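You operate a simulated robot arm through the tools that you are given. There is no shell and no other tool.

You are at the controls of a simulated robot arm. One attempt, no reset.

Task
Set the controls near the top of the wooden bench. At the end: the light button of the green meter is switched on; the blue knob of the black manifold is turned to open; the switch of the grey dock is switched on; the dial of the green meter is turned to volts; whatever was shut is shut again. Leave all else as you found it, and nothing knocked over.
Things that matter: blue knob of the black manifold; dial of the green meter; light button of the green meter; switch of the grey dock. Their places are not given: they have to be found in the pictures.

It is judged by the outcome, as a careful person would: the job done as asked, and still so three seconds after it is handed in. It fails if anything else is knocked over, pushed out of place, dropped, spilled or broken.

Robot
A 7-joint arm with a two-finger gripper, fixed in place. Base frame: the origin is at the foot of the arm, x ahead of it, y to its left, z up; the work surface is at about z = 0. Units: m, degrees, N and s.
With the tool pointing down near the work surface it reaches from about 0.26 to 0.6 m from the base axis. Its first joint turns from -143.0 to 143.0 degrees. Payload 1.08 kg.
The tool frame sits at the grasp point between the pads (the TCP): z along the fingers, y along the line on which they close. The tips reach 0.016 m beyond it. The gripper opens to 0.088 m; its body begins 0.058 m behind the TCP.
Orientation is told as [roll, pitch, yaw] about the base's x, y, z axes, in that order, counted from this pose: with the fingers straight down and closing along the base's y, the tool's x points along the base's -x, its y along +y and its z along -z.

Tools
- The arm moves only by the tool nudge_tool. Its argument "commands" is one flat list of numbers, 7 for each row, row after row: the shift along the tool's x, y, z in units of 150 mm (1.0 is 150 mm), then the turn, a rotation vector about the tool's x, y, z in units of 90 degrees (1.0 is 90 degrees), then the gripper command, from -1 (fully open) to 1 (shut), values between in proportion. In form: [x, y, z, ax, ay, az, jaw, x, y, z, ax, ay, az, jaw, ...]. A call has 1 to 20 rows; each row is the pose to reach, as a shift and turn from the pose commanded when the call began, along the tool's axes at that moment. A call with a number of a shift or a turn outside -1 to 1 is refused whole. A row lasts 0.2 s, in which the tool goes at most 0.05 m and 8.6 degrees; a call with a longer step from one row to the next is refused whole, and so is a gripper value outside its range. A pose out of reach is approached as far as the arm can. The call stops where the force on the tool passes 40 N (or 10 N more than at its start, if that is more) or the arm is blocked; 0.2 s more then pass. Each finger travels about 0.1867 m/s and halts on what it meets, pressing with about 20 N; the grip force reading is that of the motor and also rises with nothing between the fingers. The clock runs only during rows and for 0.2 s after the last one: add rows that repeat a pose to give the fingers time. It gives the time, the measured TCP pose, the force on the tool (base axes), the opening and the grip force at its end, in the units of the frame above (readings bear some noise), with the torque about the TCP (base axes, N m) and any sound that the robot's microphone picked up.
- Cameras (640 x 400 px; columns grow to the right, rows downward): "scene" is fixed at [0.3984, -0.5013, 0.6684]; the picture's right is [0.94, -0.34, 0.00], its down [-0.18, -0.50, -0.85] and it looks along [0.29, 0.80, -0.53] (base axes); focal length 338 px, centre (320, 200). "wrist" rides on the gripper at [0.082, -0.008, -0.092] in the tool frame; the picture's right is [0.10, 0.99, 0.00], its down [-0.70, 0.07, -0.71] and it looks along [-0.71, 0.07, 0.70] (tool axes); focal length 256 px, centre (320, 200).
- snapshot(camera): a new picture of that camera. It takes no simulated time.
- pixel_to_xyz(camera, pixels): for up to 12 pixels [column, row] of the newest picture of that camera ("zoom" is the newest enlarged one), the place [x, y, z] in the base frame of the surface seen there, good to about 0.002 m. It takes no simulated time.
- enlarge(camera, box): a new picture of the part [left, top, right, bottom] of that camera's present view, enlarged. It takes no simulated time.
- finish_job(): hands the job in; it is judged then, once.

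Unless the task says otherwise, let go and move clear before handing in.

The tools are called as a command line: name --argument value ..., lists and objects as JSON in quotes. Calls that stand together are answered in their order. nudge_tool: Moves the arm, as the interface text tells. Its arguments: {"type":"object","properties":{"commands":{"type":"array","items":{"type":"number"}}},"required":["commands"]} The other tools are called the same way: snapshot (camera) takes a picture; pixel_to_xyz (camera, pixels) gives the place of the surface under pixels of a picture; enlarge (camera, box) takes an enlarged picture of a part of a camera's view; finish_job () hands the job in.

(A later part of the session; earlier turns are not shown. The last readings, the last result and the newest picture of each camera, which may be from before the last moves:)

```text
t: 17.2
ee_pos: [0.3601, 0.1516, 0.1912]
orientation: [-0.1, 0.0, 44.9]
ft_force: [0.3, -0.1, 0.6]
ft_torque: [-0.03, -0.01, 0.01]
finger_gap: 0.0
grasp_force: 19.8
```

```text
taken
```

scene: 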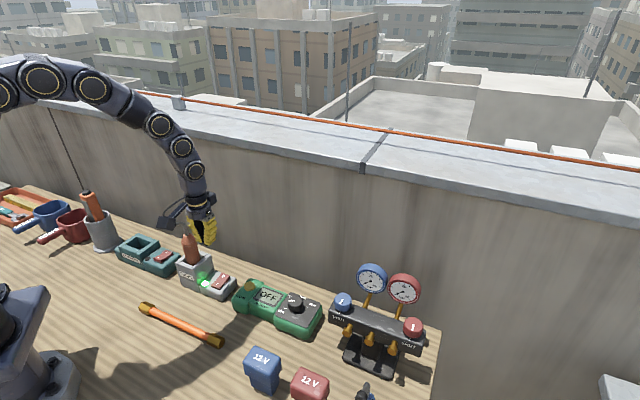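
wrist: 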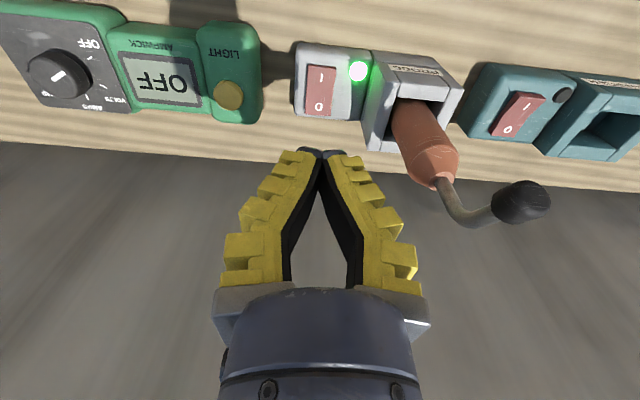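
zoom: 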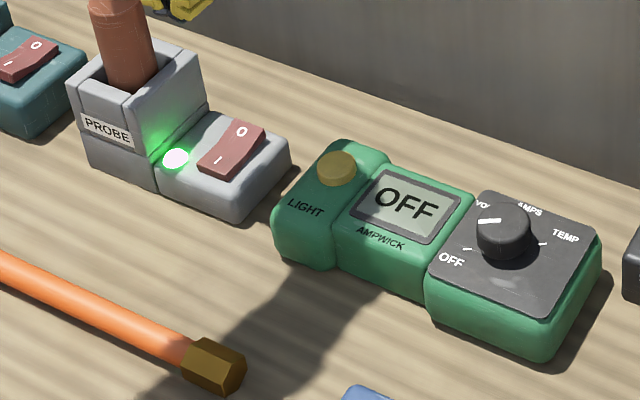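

The grey dock is on and everything else looks undisturbed. Next I'll travel toward the dial, opening the gripper part way.

nudge_tool --commands '[-0.0148, -0.18, 0.0332, 0, 0, 0, -0.25, -0.0296, -0.36, 0.0664, 0, 0, 0, -0.25, -0.0444, -0.54, 0.0996, 0, 0, 0, -0.25, -0.0592, -0.72, 0.1328, 0, 0, 0, -0.25, -0.074, -0.9, 0.166, 0, 0, 0, -0.25, -0.074, -0.9, 0.166, 0, 0, 0, -0.25]'

nudge_tool --commands '[-0.015, -0.18, 0.033, 0, 0, 0.0556, -0.25, -0.03, -0.36, 0.066, 0, 0, 0.1111, -0.25, -0.044, -0.547, 0.1, 0, 0, 0.1667, -0.25, -0.044, -0.547, 0.1, 0, 0, 0.1667, -0.25]'

snapshot --camera "wrist"

snapshot --camera "scene"

```text
t: 18.6
ee_pos: [0.4633, 0.0635, 0.1667]
orientation: [0.0, 0.0, 45.0]
ft_force: [0.3, -0.3, 0.3]
ft_torque: [-0.02, -0.01, 0.0]
finger_gap: 0.0592
grasp_force: 3.0
```

```text
t: 19.6
ee_pos: [0.5255, 0.0085, 0.1524]
orientation: [0.0, 0.1, 30.0]
ft_force: [-0.5, -0.8, -0.1]
ft_torque: [0.01, 0.03, 0.0]
finger_gap: 0.0591
grasp_force: 2.5
```

```text
taken
```

wrist: 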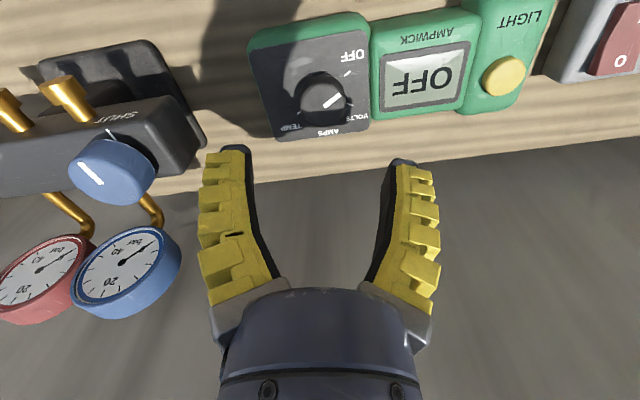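

```text
taken
```

scene: 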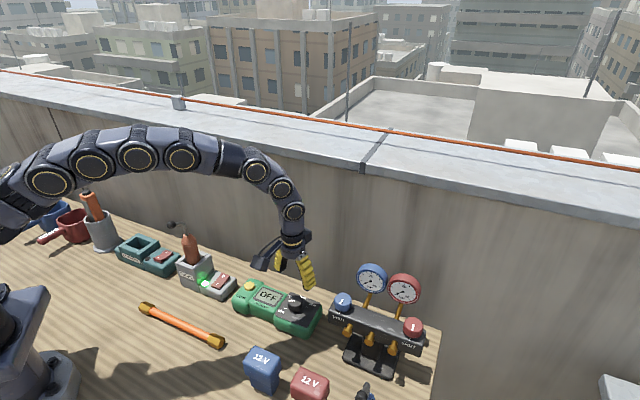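

The gripper is above the dial with a 0.059 m gap, and the knob shows at wrist (322,97). I'll refine the knob's centre from this view.

enlarge --camera "wrist" --box '[240, 20, 400, 140]'

pixel_to_xyz --camera "zoom" --pixels '[[240, 320], [410, 315], [325, 240], [325, 400], [325, 320], [340, 315], [400, 275], [430, 212], [462, 300], [260, 380], [35, 150], [515, 400]]'

```text
3.33 times, centred on (320, 80) of wrist
```

zoom: 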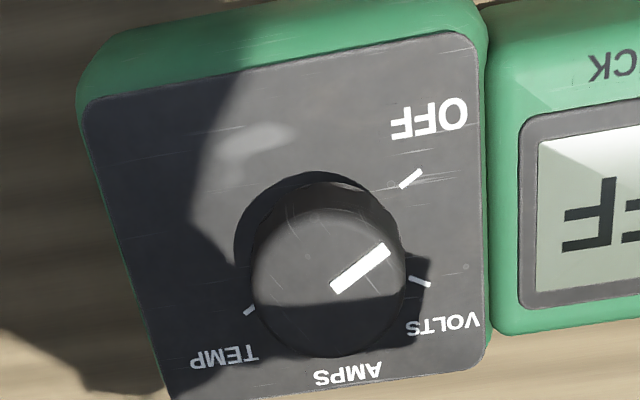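

```text
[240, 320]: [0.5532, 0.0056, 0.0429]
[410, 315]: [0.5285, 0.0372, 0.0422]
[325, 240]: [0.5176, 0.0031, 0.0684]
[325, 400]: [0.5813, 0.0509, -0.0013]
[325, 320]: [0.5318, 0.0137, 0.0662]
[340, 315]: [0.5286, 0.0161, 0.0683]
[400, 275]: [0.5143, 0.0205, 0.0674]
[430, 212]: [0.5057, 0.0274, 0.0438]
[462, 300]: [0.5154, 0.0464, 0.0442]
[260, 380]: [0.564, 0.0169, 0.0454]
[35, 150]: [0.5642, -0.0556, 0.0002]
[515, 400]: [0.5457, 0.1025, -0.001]
```

The knob's top circle spans zoom x 252–407, y 207–357. I'll query points just inside those edges.

pixel_to_xyz --camera "zoom" --pixels '[[330, 282], [258, 282], [401, 282], [330, 212], [330, 350], [410, 178], [420, 282], [247, 311], [332, 288], [388, 250]]'

```text
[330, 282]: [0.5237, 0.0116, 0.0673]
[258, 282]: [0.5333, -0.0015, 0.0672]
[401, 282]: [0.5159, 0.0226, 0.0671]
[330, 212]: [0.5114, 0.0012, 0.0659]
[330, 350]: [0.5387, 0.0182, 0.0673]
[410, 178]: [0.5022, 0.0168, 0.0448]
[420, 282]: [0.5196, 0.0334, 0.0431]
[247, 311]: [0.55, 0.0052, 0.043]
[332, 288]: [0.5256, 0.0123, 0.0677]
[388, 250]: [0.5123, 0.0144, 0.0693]
```

The knob's centre is about (0.5255, 0.010), within 1 mm of my TCP. Before descending I'll check the height of the neighbouring display box, where one finger passes.

pixel_to_xyz --camera "zoom" --pixels '[[500, 100], [500, 200], [500, 300], [530, 200], [580, 200], [530, 290], [480, 200], [450, 350]]'

```text
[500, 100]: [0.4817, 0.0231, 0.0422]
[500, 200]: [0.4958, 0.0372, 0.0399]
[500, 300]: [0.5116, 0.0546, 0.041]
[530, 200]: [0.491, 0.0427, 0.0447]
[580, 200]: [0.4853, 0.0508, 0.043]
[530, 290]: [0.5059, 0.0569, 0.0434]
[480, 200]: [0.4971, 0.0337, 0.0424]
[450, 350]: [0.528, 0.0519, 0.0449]
```

Everything around the dial is at z ≤ 0.045, so tips at 0.049 clear it. I'll descend around the knob.

nudge_tool --commands '[0, 0.0057, 0.15, 0, 0, 0, -0.25, 0, 0.0057, 0.3, 0, 0, 0, -0.25, 0, 0.0057, 0.42, 0, 0, 0, -0.25, 0, 0.0057, 0.5, 0, 0, 0, -0.25, 0, 0.0057, 0.568, 0, 0, 0, -0.25, 0, 0.0057, 0.568, 0, 0, 0, -0.25]'

snapshot --camera "wrist"

enlarge --camera "scene" --box '[230, 220, 370, 340]'

```text
t: 21.0
ee_pos: [0.525, 0.0122, 0.0659]
orientation: [0.0, 0.0, 30.0]
ft_force: [0.3, 0.0, -0.5]
ft_torque: [-0.01, 0.02, 0.01]
finger_gap: 0.0592
grasp_force: 3.2
```

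```text
taken
```

wrist: 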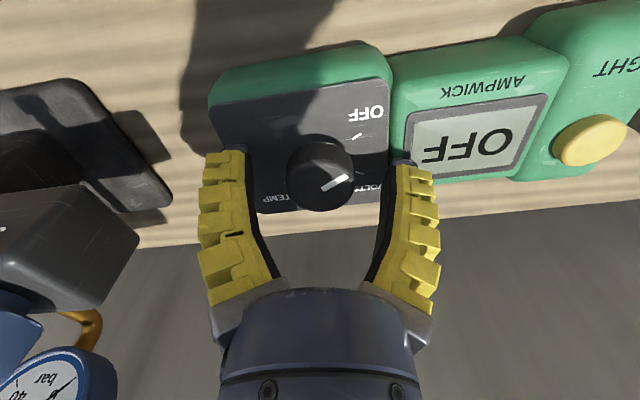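

```text
3.33 times, centred on (300, 280) of scene
```

zoom: 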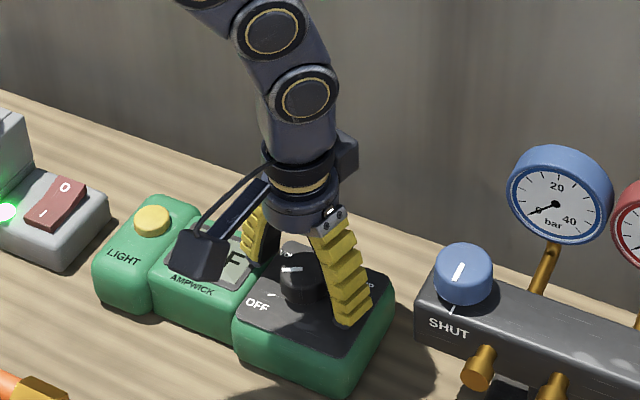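

The knob lies between the fingers at wrist (320,177). I'll check its centring along the other axis before closing.

enlarge --camera "wrist" --box '[240, 110, 400, 230]'

pixel_to_xyz --camera "wrist" --pixels '[[320, 180], [290, 182], [350, 180], [320, 160], [320, 205], [228, 152], [400, 162]]'

```text
3.33 times, centred on (320, 170) of wrist
```

zoom: 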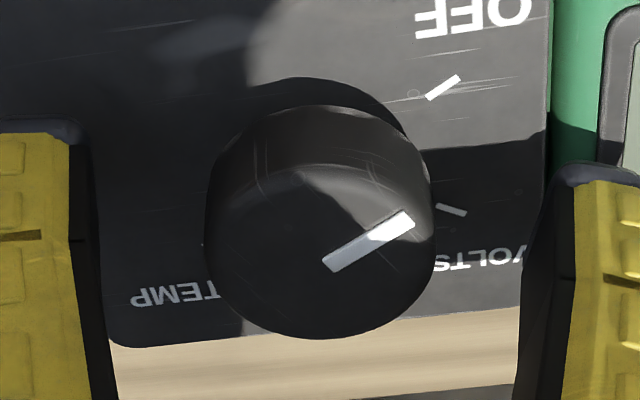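

```text
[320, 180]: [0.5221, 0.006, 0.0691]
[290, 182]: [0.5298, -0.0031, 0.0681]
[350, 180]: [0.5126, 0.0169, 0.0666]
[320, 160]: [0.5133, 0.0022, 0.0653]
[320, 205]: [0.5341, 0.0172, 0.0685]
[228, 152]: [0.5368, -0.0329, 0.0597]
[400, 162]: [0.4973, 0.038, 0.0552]
```

The knob sits about 1.5–2 mm toward the camera side of the tool axis, so I'll shift by 1.5 mm and then close on it.

nudge_tool --commands '[0.01, 0, 0, 0, 0, 0, -0.25, 0.01, 0, 0, 0, 0, 0, 0.1, 0.01, 0, 0, 0, 0, 0, 0.3, 0.01, 0, 0, 0, 0, 0, 0.6, 0.01, 0, 0, 0, 0, 0, 1, 0.01, 0, 0, 0, 0, 0, 1]'

enlarge --camera "wrist" --box '[200, 80, 440, 240]'

enlarge --camera "scene" --box '[230, 220, 370, 340]'

```text
t: 22.4
ee_pos: [0.5246, 0.0119, 0.0671]
orientation: [0.1, -0.2, 30.0]
ft_force: [-1.5, 3.8, 13.4]
ft_torque: [0.12, 0.01, 0.05]
finger_gap: 0.0257
grasp_force: 19.8
```

```text
2.50 times, centred on (320, 160) of wrist
```

zoom: 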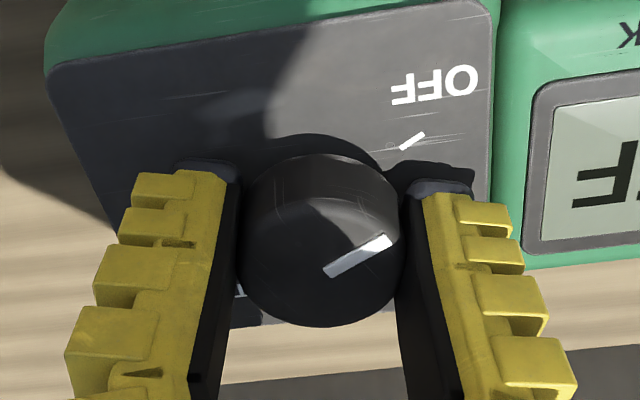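

```text
3.33 times, centred on (300, 280) of scene
```

zoom: 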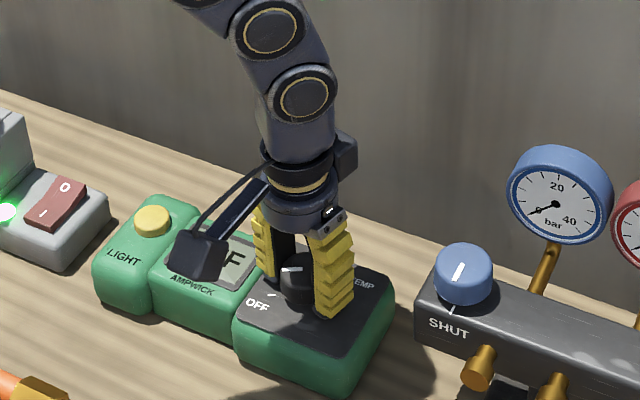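

Closing produced 13 N upward with gap 0.0257, so the tips probably touched the plate as they swung in. I'll open a little, rise 3 mm and close again.

nudge_tool --commands '[0, 0, 0, 0, 0, 0, 0, 0, 0, 0, 0, 0, 0, -0.1, 0, 0, -0.02, 0, 0, 0, -0.1, 0, 0, -0.02, 0, 0, 0, -0.1]'

nudge_tool --commands '[0, 0, 0, 0, 0, 0, 0.1, 0, 0, 0, 0, 0, 0, 0.3, 0, 0, 0, 0, 0, 0, 0.5, 0, 0, 0, 0, 0, 0, 1, 0, 0, 0, 0, 0, 0, 1]'

enlarge --camera "wrist" --box '[200, 80, 440, 240]'

```text
t: 23.4
ee_pos: [0.5231, 0.0101, 0.0693]
orientation: [0.1, 0.0, 30.0]
ft_force: [0.0, 1.2, -0.1]
ft_torque: [0.02, 0.0, -0.01]
finger_gap: 0.0528
grasp_force: 2.9
```

```text
t: 24.6
ee_pos: [0.5244, 0.0118, 0.0698]
orientation: [-0.1, -0.2, 30.0]
ft_force: [-1.9, 1.4, 13.3]
ft_torque: [0.08, 0.01, 0.05]
finger_gap: 0.0255
grasp_force: 19.8
```

```text
2.50 times, centred on (320, 160) of wrist
```

zoom: 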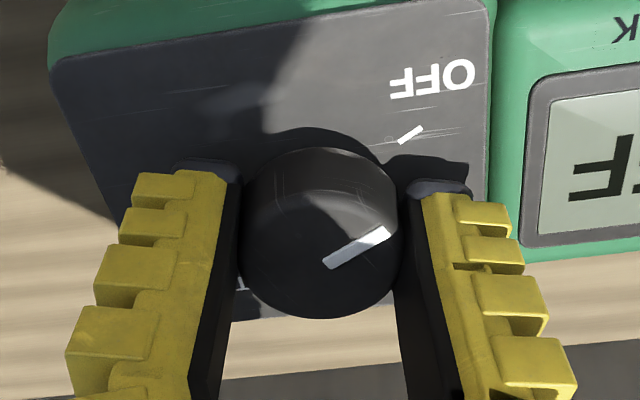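

The same 13 N upward appears at the new height, so it comes from the finger linkage pressing along the knob, not the plate. The grip is centred, so I'll relieve it slightly and turn clockwise by 30° first.

nudge_tool --commands '[0, 0, -0.01, 0, 0, 0, 1, 0, 0, -0.01, 0, 0, 0.0833, 1, 0, 0, -0.01, 0, 0, 0.1667, 1, 0, 0, -0.01, 0, 0, 0.25, 1, 0, 0, -0.01, 0, 0, 0.3333, 1]'

snapshot --camera "wrist"

enlarge --camera "scene" --box '[230, 220, 370, 340]'

```text
t: 25.8
ee_pos: [0.5243, 0.0114, 0.0703]
orientation: [0.1, 0.1, -0.1]
ft_force: [-1.0, 13.0, 9.3]
ft_torque: [0.21, 0.0, 0.02]
finger_gap: 0.0246
grasp_force: 20.1
```

```text
taken
```

wrist: 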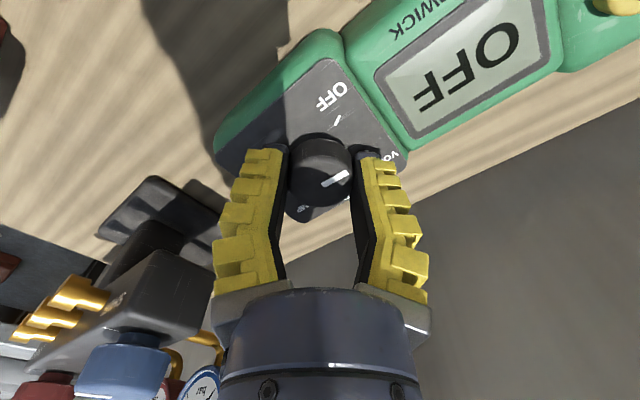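

```text
3.33 times, centred on (300, 280) of scene
```

zoom: 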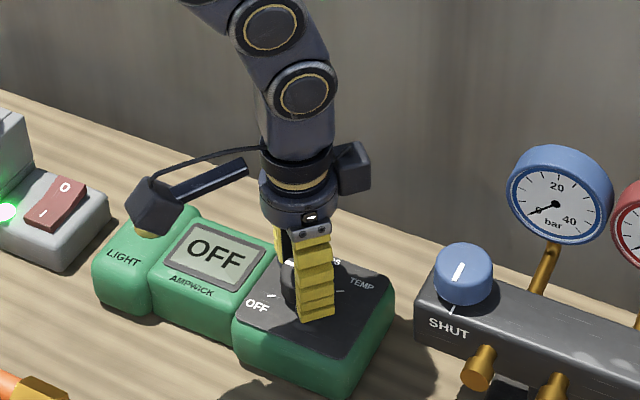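

The knob turns with the gripper (pointer fixed relative to the fingers at wrist (336,178)), with a 13 N side load along y showing I'm ~1.5 mm off centre. I'll correct that and turn the remaining 30°.

nudge_tool --commands '[0, 0.01, -0.005, 0, 0, 0, 1, 0, 0.01, -0.005, 0, 0, 0.0833, 1, 0, 0.01, -0.005, 0, 0, 0.1667, 1, 0, 0.01, -0.005, 0, 0, 0.25, 1, 0, 0.01, -0.005, 0, 0, 0.3333, 1]'

enlarge --camera "wrist" --box '[200, 60, 440, 240]'

enlarge --camera "scene" --box '[230, 220, 370, 340]'

```text
t: 27.0
ee_pos: [0.5254, 0.0114, 0.0707]
orientation: [-0.2, 0.0, -30.1]
ft_force: [1.4, -3.2, -0.7]
ft_torque: [-0.06, -0.21, -0.01]
finger_gap: 0.0235
grasp_force: 19.6
```

```text
2.22 times, centred on (320, 150) of wrist
```

zoom: 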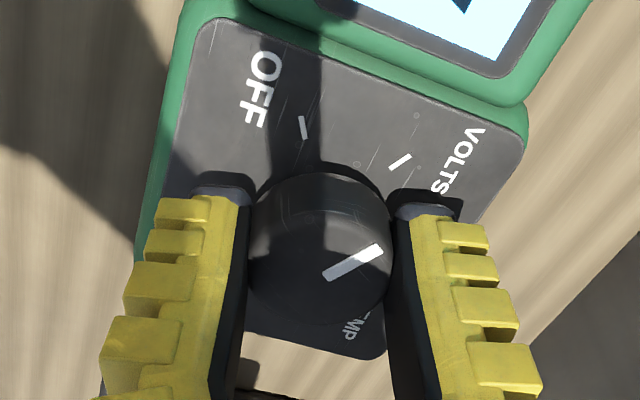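

```text
3.33 times, centred on (300, 280) of scene
```

zoom: 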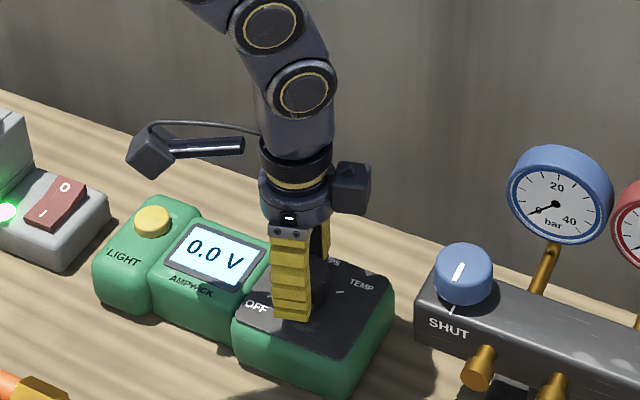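

The display now reads "0.0 V" and is backlit, so the dial is at VOLTS and the light is on. I'll open the gripper and lift clear.

nudge_tool --commands '[0, 0, 0, 0, 0, 0, 0.4, 0, 0, 0, 0, 0, 0, 0, 0, 0, 0, 0, 0, 0, -0.25, 0, 0, 0, 0, 0, 0, -0.25, 0, 0, -0.1, 0, 0, 0, -0.25, 0, 0, -0.25, 0, 0, 0, -0.25, 0, 0, -0.5, 0, 0, 0, -0.25, 0, 0, -0.8, 0, 0, 0, -0.25, 0, 0, -1.0, 0, 0, 0, -0.25, 0, 0, -1.0, 0, 0, 0, -0.25]'

snapshot --camera "wrist"

enlarge --camera "scene" --box '[210, 250, 340, 345]'

```text
t: 29.2
ee_pos: [0.5231, 0.0122, 0.2207]
orientation: [0.0, 0.1, -30.1]
ft_force: [-0.1, -0.2, -1.1]
ft_torque: [0.02, -0.03, 0.0]
finger_gap: 0.0591
grasp_force: 2.8
```

```text
taken
```

wrist: 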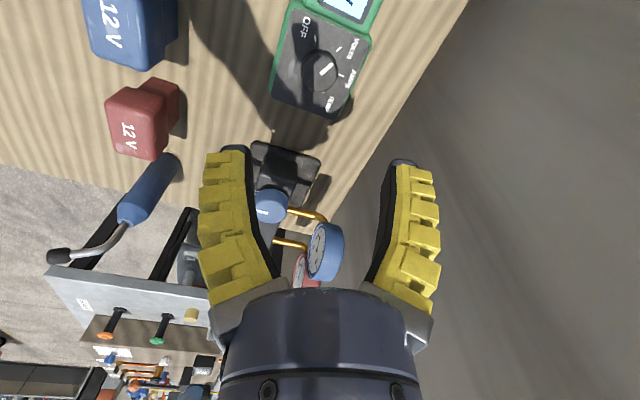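

```text
4.21 times, centred on (275, 298) of scene
```

zoom: 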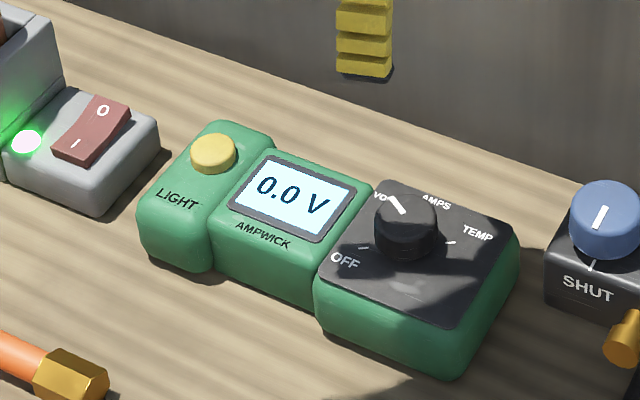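

The meter shows 0.0 V with the backlight on and the pointer toward VOLTS. I'll verify the pointer alignment and then look at the manifold more closely.

enlarge --camera "wrist" --box '[260, 0, 390, 120]'

enlarge --camera "wrist" --box '[235, 130, 365, 295]'

```text
3.33 times, centred on (325, 60) of wrist
```

zoom: 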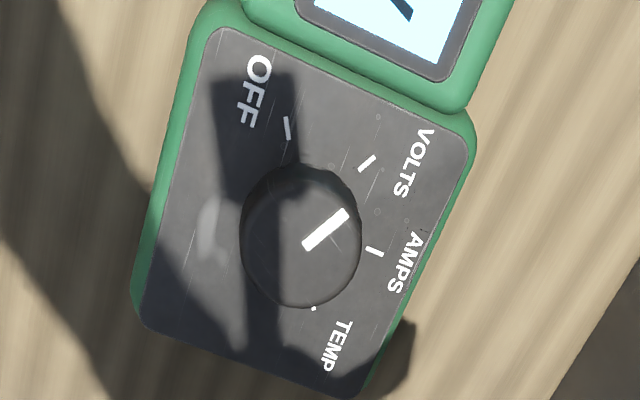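

```text
2.42 times, centred on (300, 212) of wrist
```

zoom: 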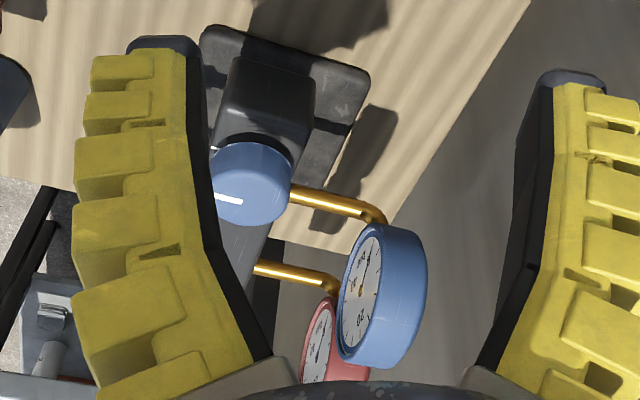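

The dial pointer is parallel to the VOLTS tick, good. Now I'll measure the blue knob carefully from the scene camera.

enlarge --camera "scene" --box '[320, 280, 380, 330]'

pixel_to_xyz --camera "scene" --pixels '[[343, 300], [335, 300], [351, 301], [343, 295], [343, 307], [340, 305], [338, 314], [343, 310], [346, 300], [348, 306], [337, 306], [342, 298]]'

```text
8.00 times, centred on (350, 305) of scene
```

zoom: 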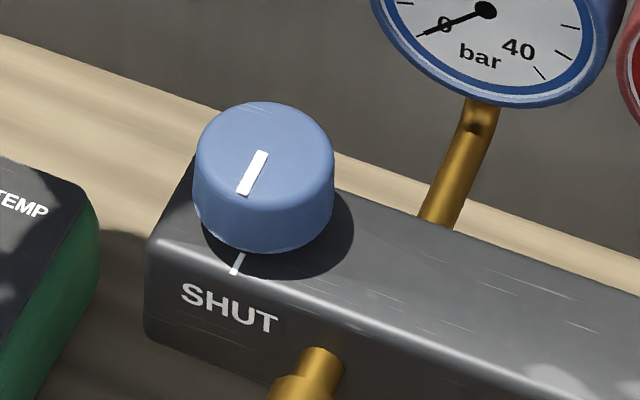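

```text
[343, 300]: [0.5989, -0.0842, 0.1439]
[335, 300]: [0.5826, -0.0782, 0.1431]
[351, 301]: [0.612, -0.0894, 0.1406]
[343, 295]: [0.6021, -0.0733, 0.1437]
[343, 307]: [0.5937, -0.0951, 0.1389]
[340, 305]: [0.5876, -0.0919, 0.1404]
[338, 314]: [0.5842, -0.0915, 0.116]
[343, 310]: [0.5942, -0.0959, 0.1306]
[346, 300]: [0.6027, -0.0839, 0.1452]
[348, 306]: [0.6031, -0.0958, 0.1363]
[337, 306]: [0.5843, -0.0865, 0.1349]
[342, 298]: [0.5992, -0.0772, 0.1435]
```

The knob's centre reads about (0.599, -0.081), top z 0.144. I'll measure the gauge pipe and gauge edges behind it for finger clearance.

pixel_to_xyz --camera "zoom" --pixels '[[437, 215], [455, 175], [470, 135], [480, 105], [380, 20], [485, 10], [600, 40], [450, 250], [150, 245], [190, 170], [640, 300], [300, 300]]'

pixel_to_xyz --camera "wrist" --pixels '[[325, 222], [310, 213], [295, 210], [330, 235], [340, 250], [325, 275], [270, 207], [258, 212], [285, 205], [272, 195], [272, 218], [265, 170]]'

```text
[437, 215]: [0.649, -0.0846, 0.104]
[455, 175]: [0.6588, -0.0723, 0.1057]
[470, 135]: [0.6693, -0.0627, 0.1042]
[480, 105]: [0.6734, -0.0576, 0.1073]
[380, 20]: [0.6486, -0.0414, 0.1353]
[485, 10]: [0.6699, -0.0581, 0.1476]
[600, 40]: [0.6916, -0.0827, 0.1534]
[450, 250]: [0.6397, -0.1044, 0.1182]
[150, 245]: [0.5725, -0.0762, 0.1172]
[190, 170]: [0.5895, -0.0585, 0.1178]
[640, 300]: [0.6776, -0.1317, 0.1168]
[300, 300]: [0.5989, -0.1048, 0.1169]
```

```text
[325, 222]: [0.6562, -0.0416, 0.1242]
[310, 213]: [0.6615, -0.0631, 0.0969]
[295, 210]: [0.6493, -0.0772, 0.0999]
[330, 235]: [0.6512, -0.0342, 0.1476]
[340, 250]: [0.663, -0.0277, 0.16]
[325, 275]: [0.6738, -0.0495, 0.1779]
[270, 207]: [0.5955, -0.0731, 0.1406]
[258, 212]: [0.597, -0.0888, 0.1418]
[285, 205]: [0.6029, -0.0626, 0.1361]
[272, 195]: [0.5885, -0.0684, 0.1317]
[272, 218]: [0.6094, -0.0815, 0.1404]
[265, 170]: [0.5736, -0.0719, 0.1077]
```

The pipe leaves the manifold below its top (z≈0.105) and the gauge face is ~6.5 cm from the knob, so gripping at yaw −30° is clear. I'll move above the blue knob at z 0.22.

nudge_tool --commands '[-0.1464, -0.0556, 0, 0, 0, 0, -0.1, -0.2928, -0.1112, 0, 0, 0, 0, -0.1, -0.4392, -0.1668, 0, 0, 0, 0, -0.1, -0.5856, -0.2224, 0, 0, 0, 0, -0.1, -0.732, -0.278, 0, 0, 0, 0, -0.1, -0.732, -0.278, 0, 0, 0, 0, -0.1]'

snapshot --camera "wrist"

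snapshot --camera "scene"

```text
t: 30.6
ee_pos: [0.586, -0.0839, 0.2201]
orientation: [0.0, 0.1, -30.1]
ft_force: [-0.4, 0.0, -0.3]
ft_torque: [-0.01, 0.0, -0.02]
finger_gap: 0.0531
grasp_force: 3.3
out of reach, approached as far as the arm can: row 5, 6
```

```text
taken
```

wrist: 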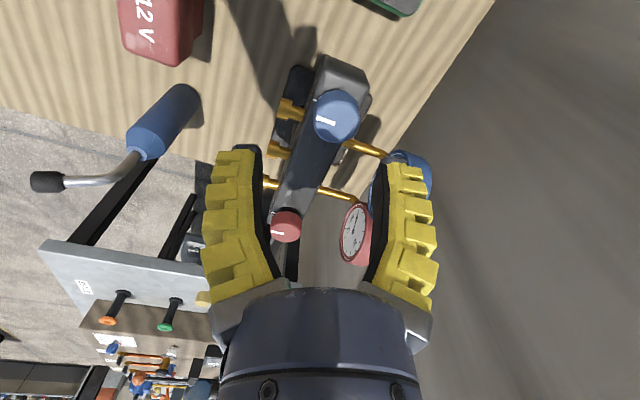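

```text
taken
```

scene: 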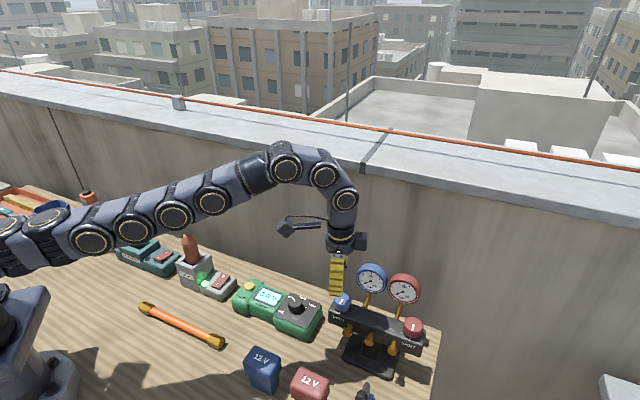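

The arm can only reach 0.592 m radius at this height, 13 mm short of the knob. Reach should improve lower down, so I'll descend to z≈0.175 (tips still above the knob top at 0.144) and see.

nudge_tool --commands '[0, 0, 0.1, 0, 0, 0, -0.1, 0, 0, 0.2, 0, 0, 0, -0.1, 0, 0, 0.3, 0, 0, 0, -0.1, 0, 0, 0.3, 0, 0, 0, -0.1]'

snapshot --camera "wrist"

enlarge --camera "scene" --box '[280, 200, 440, 350]'

```text
t: 31.6
ee_pos: [0.5878, -0.0824, 0.175]
orientation: [0.0, 0.0, -30.0]
ft_force: [-1.2, 1.0, -0.8]
ft_torque: [-0.01, -0.01, -0.03]
finger_gap: 0.0529
grasp_force: 3.4
```

```text
taken
```

wrist: 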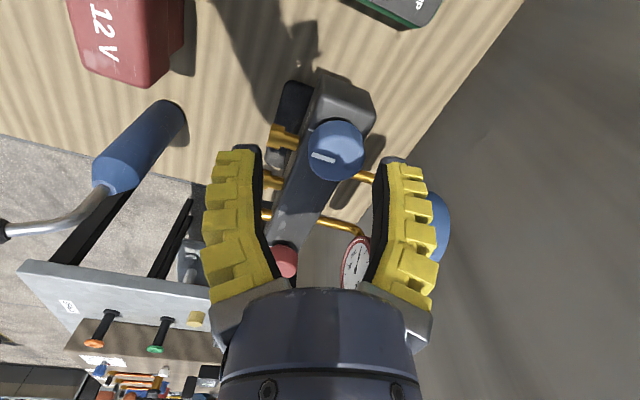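

```text
2.67 times, centred on (360, 275) of scene
```

zoom: 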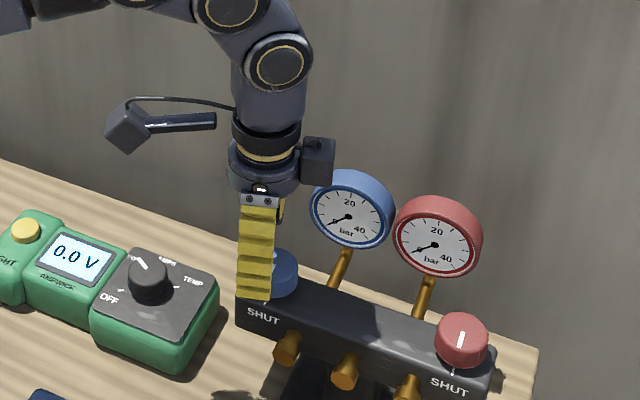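

Commanded pose was clipped to (0.587, −0.083), and at z 0.175 nothing is flagged. I'll remeasure the knob from this close view.

enlarge --camera "wrist" --box '[260, 90, 400, 210]'

pixel_to_xyz --camera "wrist" --pixels '[[336, 150], [309, 151], [362, 150], [336, 127], [336, 176], [334, 160], [314, 155], [310, 135], [305, 128], [340, 75], [374, 110], [320, 200]]'

```text
3.33 times, centred on (330, 150) of wrist
```

zoom: 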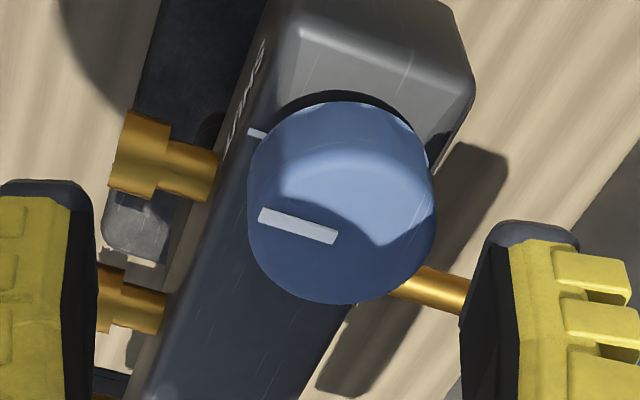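

```text
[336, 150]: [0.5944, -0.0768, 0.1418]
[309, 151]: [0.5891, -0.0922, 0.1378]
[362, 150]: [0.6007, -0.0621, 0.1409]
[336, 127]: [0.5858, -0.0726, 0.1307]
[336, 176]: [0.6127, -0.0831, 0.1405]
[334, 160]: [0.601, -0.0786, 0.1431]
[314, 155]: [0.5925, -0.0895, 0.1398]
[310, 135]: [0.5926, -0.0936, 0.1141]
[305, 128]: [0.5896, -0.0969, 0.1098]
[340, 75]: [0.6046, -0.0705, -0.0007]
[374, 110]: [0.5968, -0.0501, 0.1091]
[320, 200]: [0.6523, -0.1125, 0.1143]
```

The knob's centre is about (0.599, −0.0785), roughly 12 mm further out than the tool. I'll try to move there at z 0.165, tips still 5 mm above the knob.

nudge_tool --commands '[0, 0, 0.0667, 0, 0, 0, -0.1, -0.0257, 0.0321, 0.0667, 0, 0, 0, -0.1, -0.0514, 0.0643, 0.0667, 0, 0, 0, -0.1, -0.0514, 0.0643, 0.0667, 0, 0, 0, -0.1]'

snapshot --camera "wrist"

```text
t: 32.6
ee_pos: [0.5983, -0.0785, 0.1649]
orientation: [0.0, 0.0, -30.0]
ft_force: [-0.3, -0.1, 0.2]
ft_torque: [0.0, 0.01, 0.02]
finger_gap: 0.0529
grasp_force: 3.1
```

```text
taken
```

wrist: 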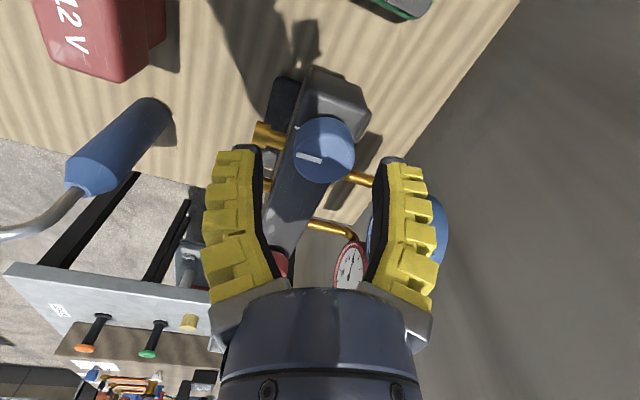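

The arm reached (0.598, −0.0785, 0.165) without trouble. The tool axis should project to about (319,158) at knob-top height; I'll compare with the knob.

enlarge --camera "wrist" --box '[260, 90, 380, 210]'

pixel_to_xyz --camera "wrist" --pixels '[[324, 156], [319, 158], [297, 157], [350, 156], [324, 180], [320, 162], [301, 155], [324, 140]]'

```text
3.33 times, centred on (320, 150) of wrist
```

zoom: 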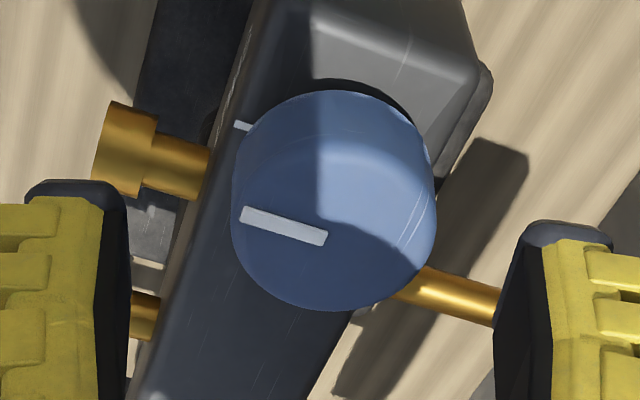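

```text
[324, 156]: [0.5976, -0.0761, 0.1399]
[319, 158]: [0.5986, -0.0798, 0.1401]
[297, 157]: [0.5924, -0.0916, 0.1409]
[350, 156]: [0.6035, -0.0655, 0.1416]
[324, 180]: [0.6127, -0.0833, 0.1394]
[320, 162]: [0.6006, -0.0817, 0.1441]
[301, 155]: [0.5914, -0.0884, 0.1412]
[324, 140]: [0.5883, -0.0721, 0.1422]
```

The knob is centred at wrist (324,158) versus the tool axis at (319,158), so I need +2.6 mm along tool y. I'll shift that and descend to TCP z 0.140.

nudge_tool --commands '[0, 0.0173, 0, 0, 0, 0, -0.1, 0, 0.0173, 0.05, 0, 0, 0, -0.1, 0, 0.0173, 0.1, 0, 0, 0, -0.1, 0, 0.0173, 0.14, 0, 0, 0, -0.1, 0, 0.0173, 0.1667, 0, 0, 0, -0.1, 0, 0.0173, 0.1667, 0, 0, 0, -0.1]'

snapshot --camera "wrist"

enlarge --camera "scene" --box '[290, 210, 430, 330]'

```text
t: 34.0
ee_pos: [0.5991, -0.0765, 0.139]
orientation: [0.0, 0.0, -30.0]
ft_force: [-0.1, -0.1, 0.5]
ft_torque: [-0.01, 0.01, 0.0]
finger_gap: 0.0528
grasp_force: 3.2
```

```text
taken
```

wrist: 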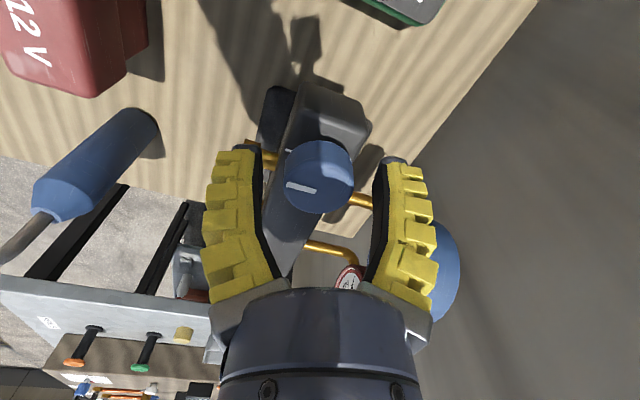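

```text
3.33 times, centred on (360, 270) of scene
```

zoom: 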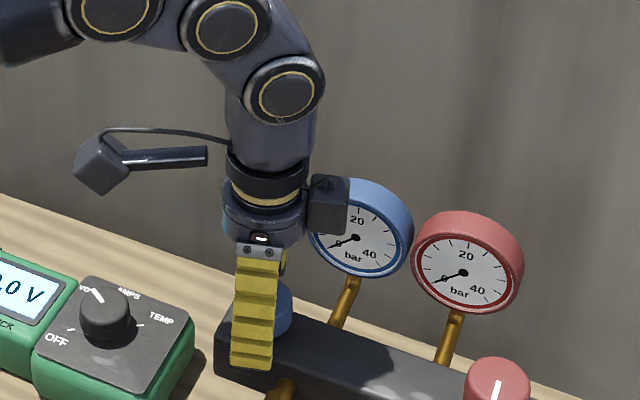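

The knob is centred between the fingers (cols 285–354, midpoint 319.5). I'll shift 1 mm toward the camera and close gently with a partial jaw command.

nudge_tool --commands '[0.0067, 0, 0, 0, 0, 0, -0.1, 0.0067, 0, 0, 0, 0, 0, 0.1, 0.0067, 0, 0, 0, 0, 0, 0.3, 0.0067, 0, 0, 0, 0, 0, 0.45, 0.0067, 0, 0, 0, 0, 0, 0.45]'

enlarge --camera "wrist" --box '[220, 100, 420, 240]'

```text
t: 35.2
ee_pos: [0.5981, -0.0766, 0.141]
orientation: [0.0, -0.2, -30.1]
ft_force: [-0.3, -2.0, 8.4]
ft_torque: [-0.11, -0.12, -0.03]
finger_gap: 0.0264
grasp_force: 19.5
```

```text
2.86 times, centred on (320, 170) of wrist
```

zoom: 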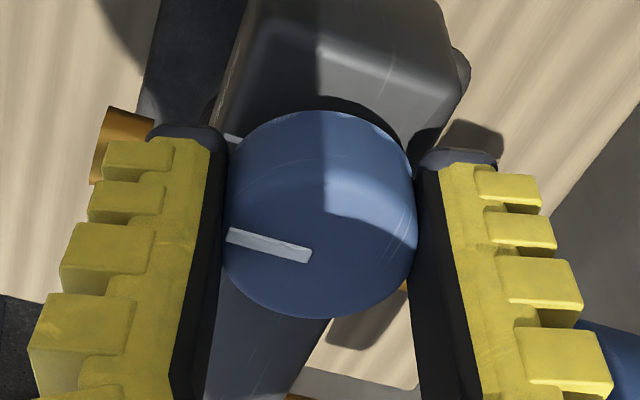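

The grip holds with small side loads. I'll relieve the vertical load and turn counter-clockwise (the opening direction of a valve) by about 22° first, checking torque.

nudge_tool --commands '[0, 0, -0.0067, 0, 0, 0, 0.5, 0, 0, -0.0067, 0, 0, -0.0833, 0.5, 0, 0, -0.0067, 0, 0, -0.1667, 0.5, 0, 0, -0.0067, 0, 0, -0.25, 0.5]'

enlarge --camera "wrist" --box '[220, 100, 420, 240]'

enlarge --camera "scene" --box '[290, 210, 450, 350]'

```text
t: 36.2
ee_pos: [0.5978, -0.0771, 0.1418]
orientation: [0.1, 0.0, -7.4]
ft_force: [3.1, -3.6, 4.3]
ft_torque: [-0.05, -0.28, -0.01]
finger_gap: 0.0264
grasp_force: 20.2
```

```text
2.86 times, centred on (320, 170) of wrist
```

zoom: 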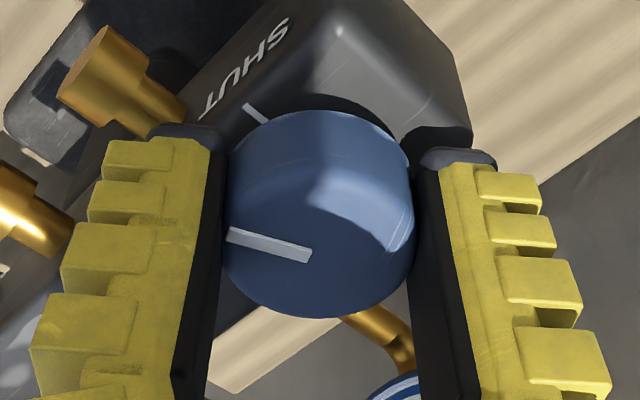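

```text
2.86 times, centred on (370, 280) of scene
```

zoom: 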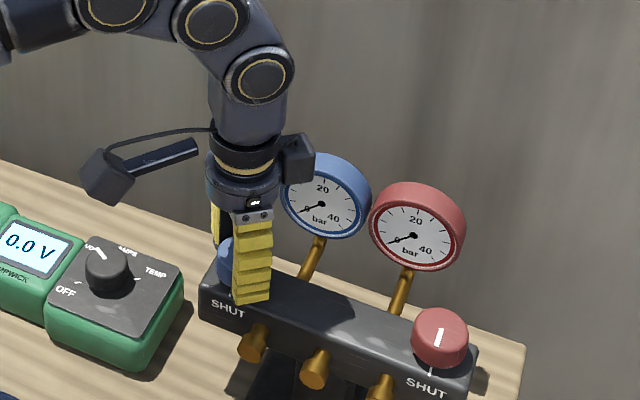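

The knob turns freely counter-clockwise with the gripper while the SHUT tick stays behind; the manifold hasn't moved. I'll keep turning.

nudge_tool --commands '[0, 0, -0.0033, 0, 0, -0.0833, 0.5, 0, 0, -0.0033, 0, 0, -0.1667, 0.5, 0, 0, -0.0033, 0, 0, -0.25, 0.5, 0, 0, -0.0033, 0, 0, -0.3333, 0.5]'

enlarge --camera "wrist" --box '[220, 100, 420, 240]'

enlarge --camera "scene" --box '[290, 210, 450, 350]'

```text
t: 37.2
ee_pos: [0.5987, -0.0748, 0.1405]
orientation: [0.2, 0.2, 22.6]
ft_force: [-1.6, -2.8, 1.5]
ft_torque: [0.04, -0.13, -0.01]
finger_gap: 0.0255
grasp_force: 20.1
```

```text
2.86 times, centred on (320, 170) of wrist
```

zoom: 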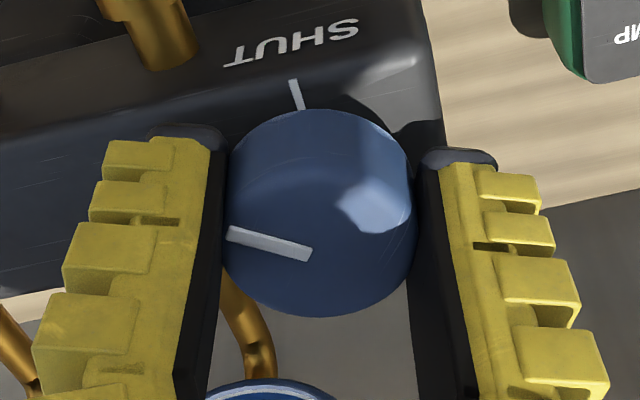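

```text
2.86 times, centred on (370, 280) of scene
```

zoom: 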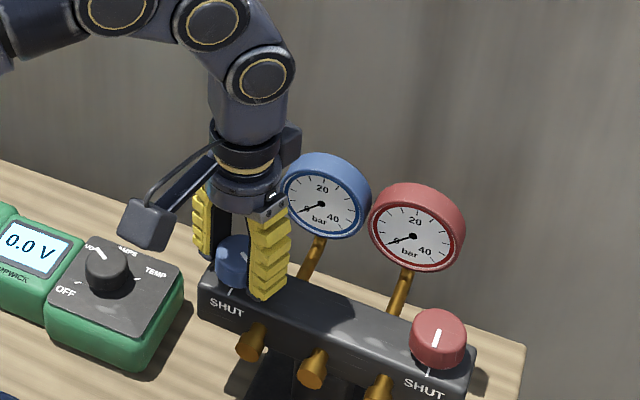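

About 52° turned and the gauge needle is still at 0. I'll keep turning another 37° (90° in total).

nudge_tool --commands '[0, 0, 0, 0, 0, -0.0833, 0.5, 0, 0, 0, 0, 0, -0.1667, 0.5, 0, 0, 0, 0, 0, -0.25, 0.5, 0, 0, 0, 0, 0, -0.3333, 0.5, 0, 0, 0, 0, 0, -0.4167, 0.5]'

enlarge --camera "wrist" --box '[220, 100, 420, 240]'

enlarge --camera "scene" --box '[290, 210, 450, 350]'

```text
t: 38.4
ee_pos: [0.5977, -0.0757, 0.1404]
orientation: [-0.1, 0.0, 60.2]
ft_force: [0.7, -5.1, 2.9]
ft_torque: [-0.08, 0.09, -0.02]
finger_gap: 0.0254
grasp_force: 20.2
```

```text
2.86 times, centred on (320, 170) of wrist
```

zoom: 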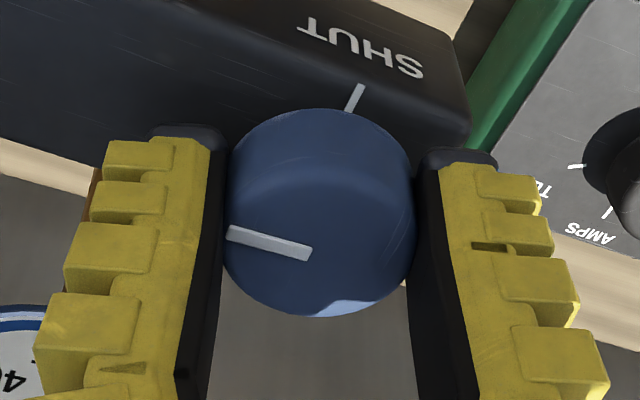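

```text
2.86 times, centred on (370, 280) of scene
```

zoom: 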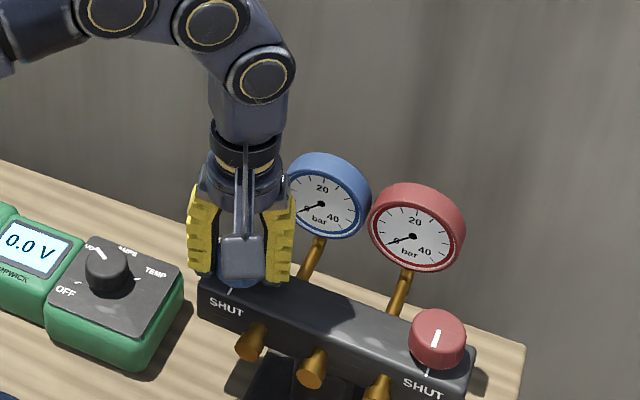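

90° turned with no stop felt and the gauge unchanged. I'll keep turning gently to find the open stop, watching the torque.

nudge_tool --commands '[0, 0, 0, 0, 0, -0.0833, 0.5, 0, 0, 0, 0, 0, -0.1667, 0.5, 0, 0, 0, 0, 0, -0.25, 0.5, 0, 0, 0, 0, 0, -0.3333, 0.5]'

enlarge --camera "wrist" --box '[220, 100, 420, 240]'

enlarge --camera "scene" --box '[290, 210, 450, 350]'

```text
t: 39.4
ee_pos: [0.5988, -0.0758, 0.14]
orientation: [-0.1, -0.1, 90.2]
ft_force: [3.6, -2.7, 5.2]
ft_torque: [-0.18, 0.01, -0.03]
finger_gap: 0.0252
grasp_force: 20.4
```

```text
2.86 times, centred on (320, 170) of wrist
```

zoom: 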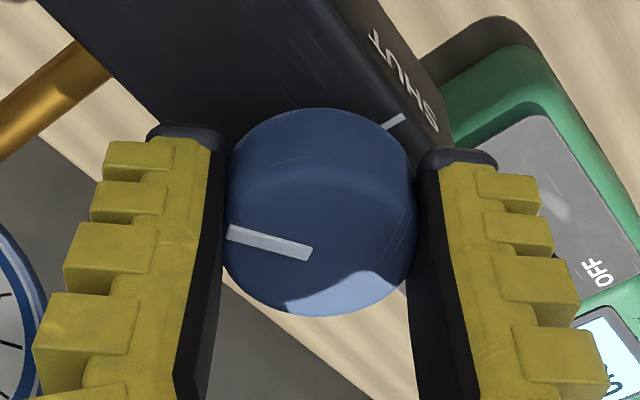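

```text
2.86 times, centred on (370, 280) of scene
```

zoom: 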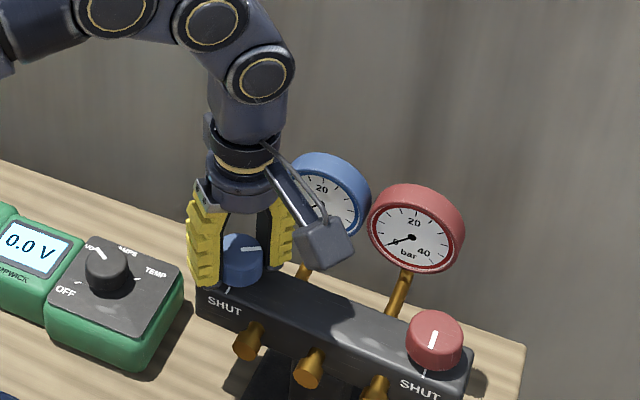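

120° turned, torque still tiny (−0.03). The camera arm hides the blue gauge in the scene view, so I'll look at the gauge through the wrist camera.

snapshot --camera "wrist"

enlarge --camera "wrist" --box '[100, 120, 300, 280]'

```text
taken
```

wrist: 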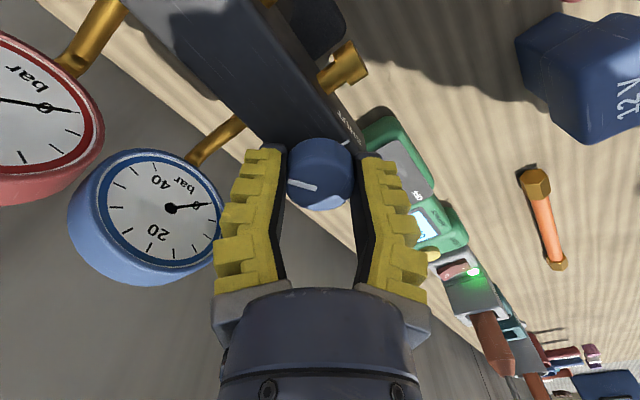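

```text
2.50 times, centred on (200, 200) of wrist
```

zoom: 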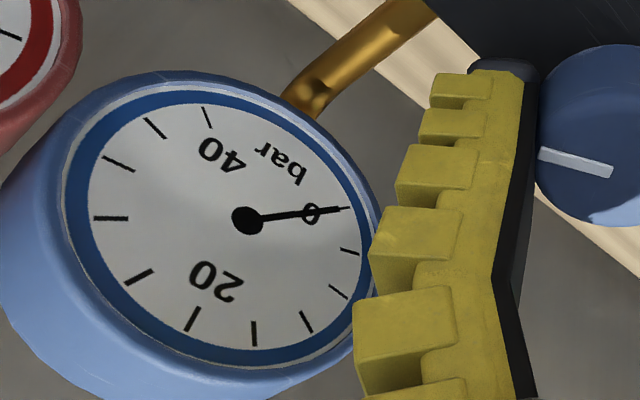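

The blue gauge still reads 0 and the knob keeps turning freely. I'll continue counter-clockwise in search of the stop.

nudge_tool --commands '[0, 0, 0, 0, 0, -0.0833, 0.5, 0, 0, 0, 0, 0, -0.1667, 0.5, 0, 0, 0, 0, 0, -0.25, 0.5, 0, 0, 0, 0, 0, -0.3333, 0.5]'

snapshot --camera "wrist"

enlarge --camera "scene" --box '[290, 210, 450, 350]'

```text
t: 40.4
ee_pos: [0.5996, -0.0749, 0.1411]
orientation: [0.0, -0.1, 120.3]
ft_force: [0.3, 4.9, 1.8]
ft_torque: [0.0, -0.02, 0.0]
finger_gap: 0.025
grasp_force: 19.8
```

```text
taken
```

wrist: 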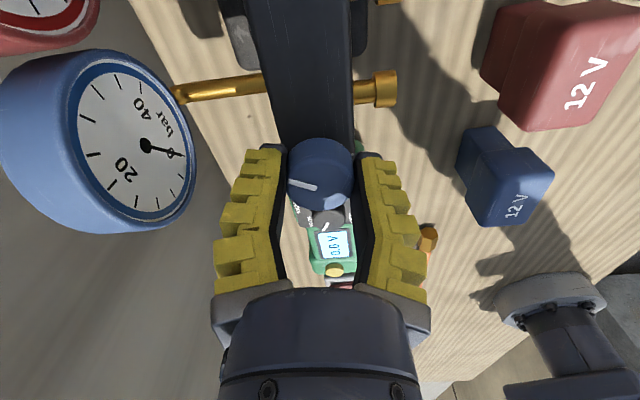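

```text
2.86 times, centred on (370, 280) of scene
```

zoom: 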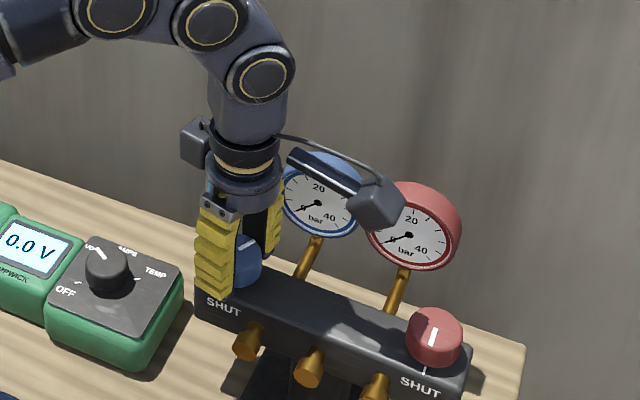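

150° turned, and comparing pictures the manifold seems to have crept slightly (red knob at zoom (434,333) versus (440,330) before). I'll compare it carefully with the original picture before doing anything else.

enlarge --camera "scene" --box '[320, 250, 440, 390]'

pixel_to_xyz --camera "scene" --pixels '[[404, 274], [404, 290], [413, 327], [331, 320], [421, 350]]'

```text
2.86 times, centred on (380, 320) of scene
```

zoom: 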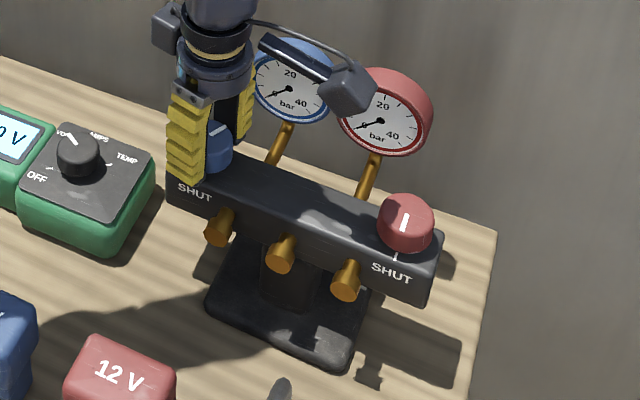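

```text
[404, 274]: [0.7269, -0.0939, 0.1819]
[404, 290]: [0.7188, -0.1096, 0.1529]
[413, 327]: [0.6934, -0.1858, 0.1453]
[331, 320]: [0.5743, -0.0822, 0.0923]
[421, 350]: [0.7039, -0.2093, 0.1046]
```

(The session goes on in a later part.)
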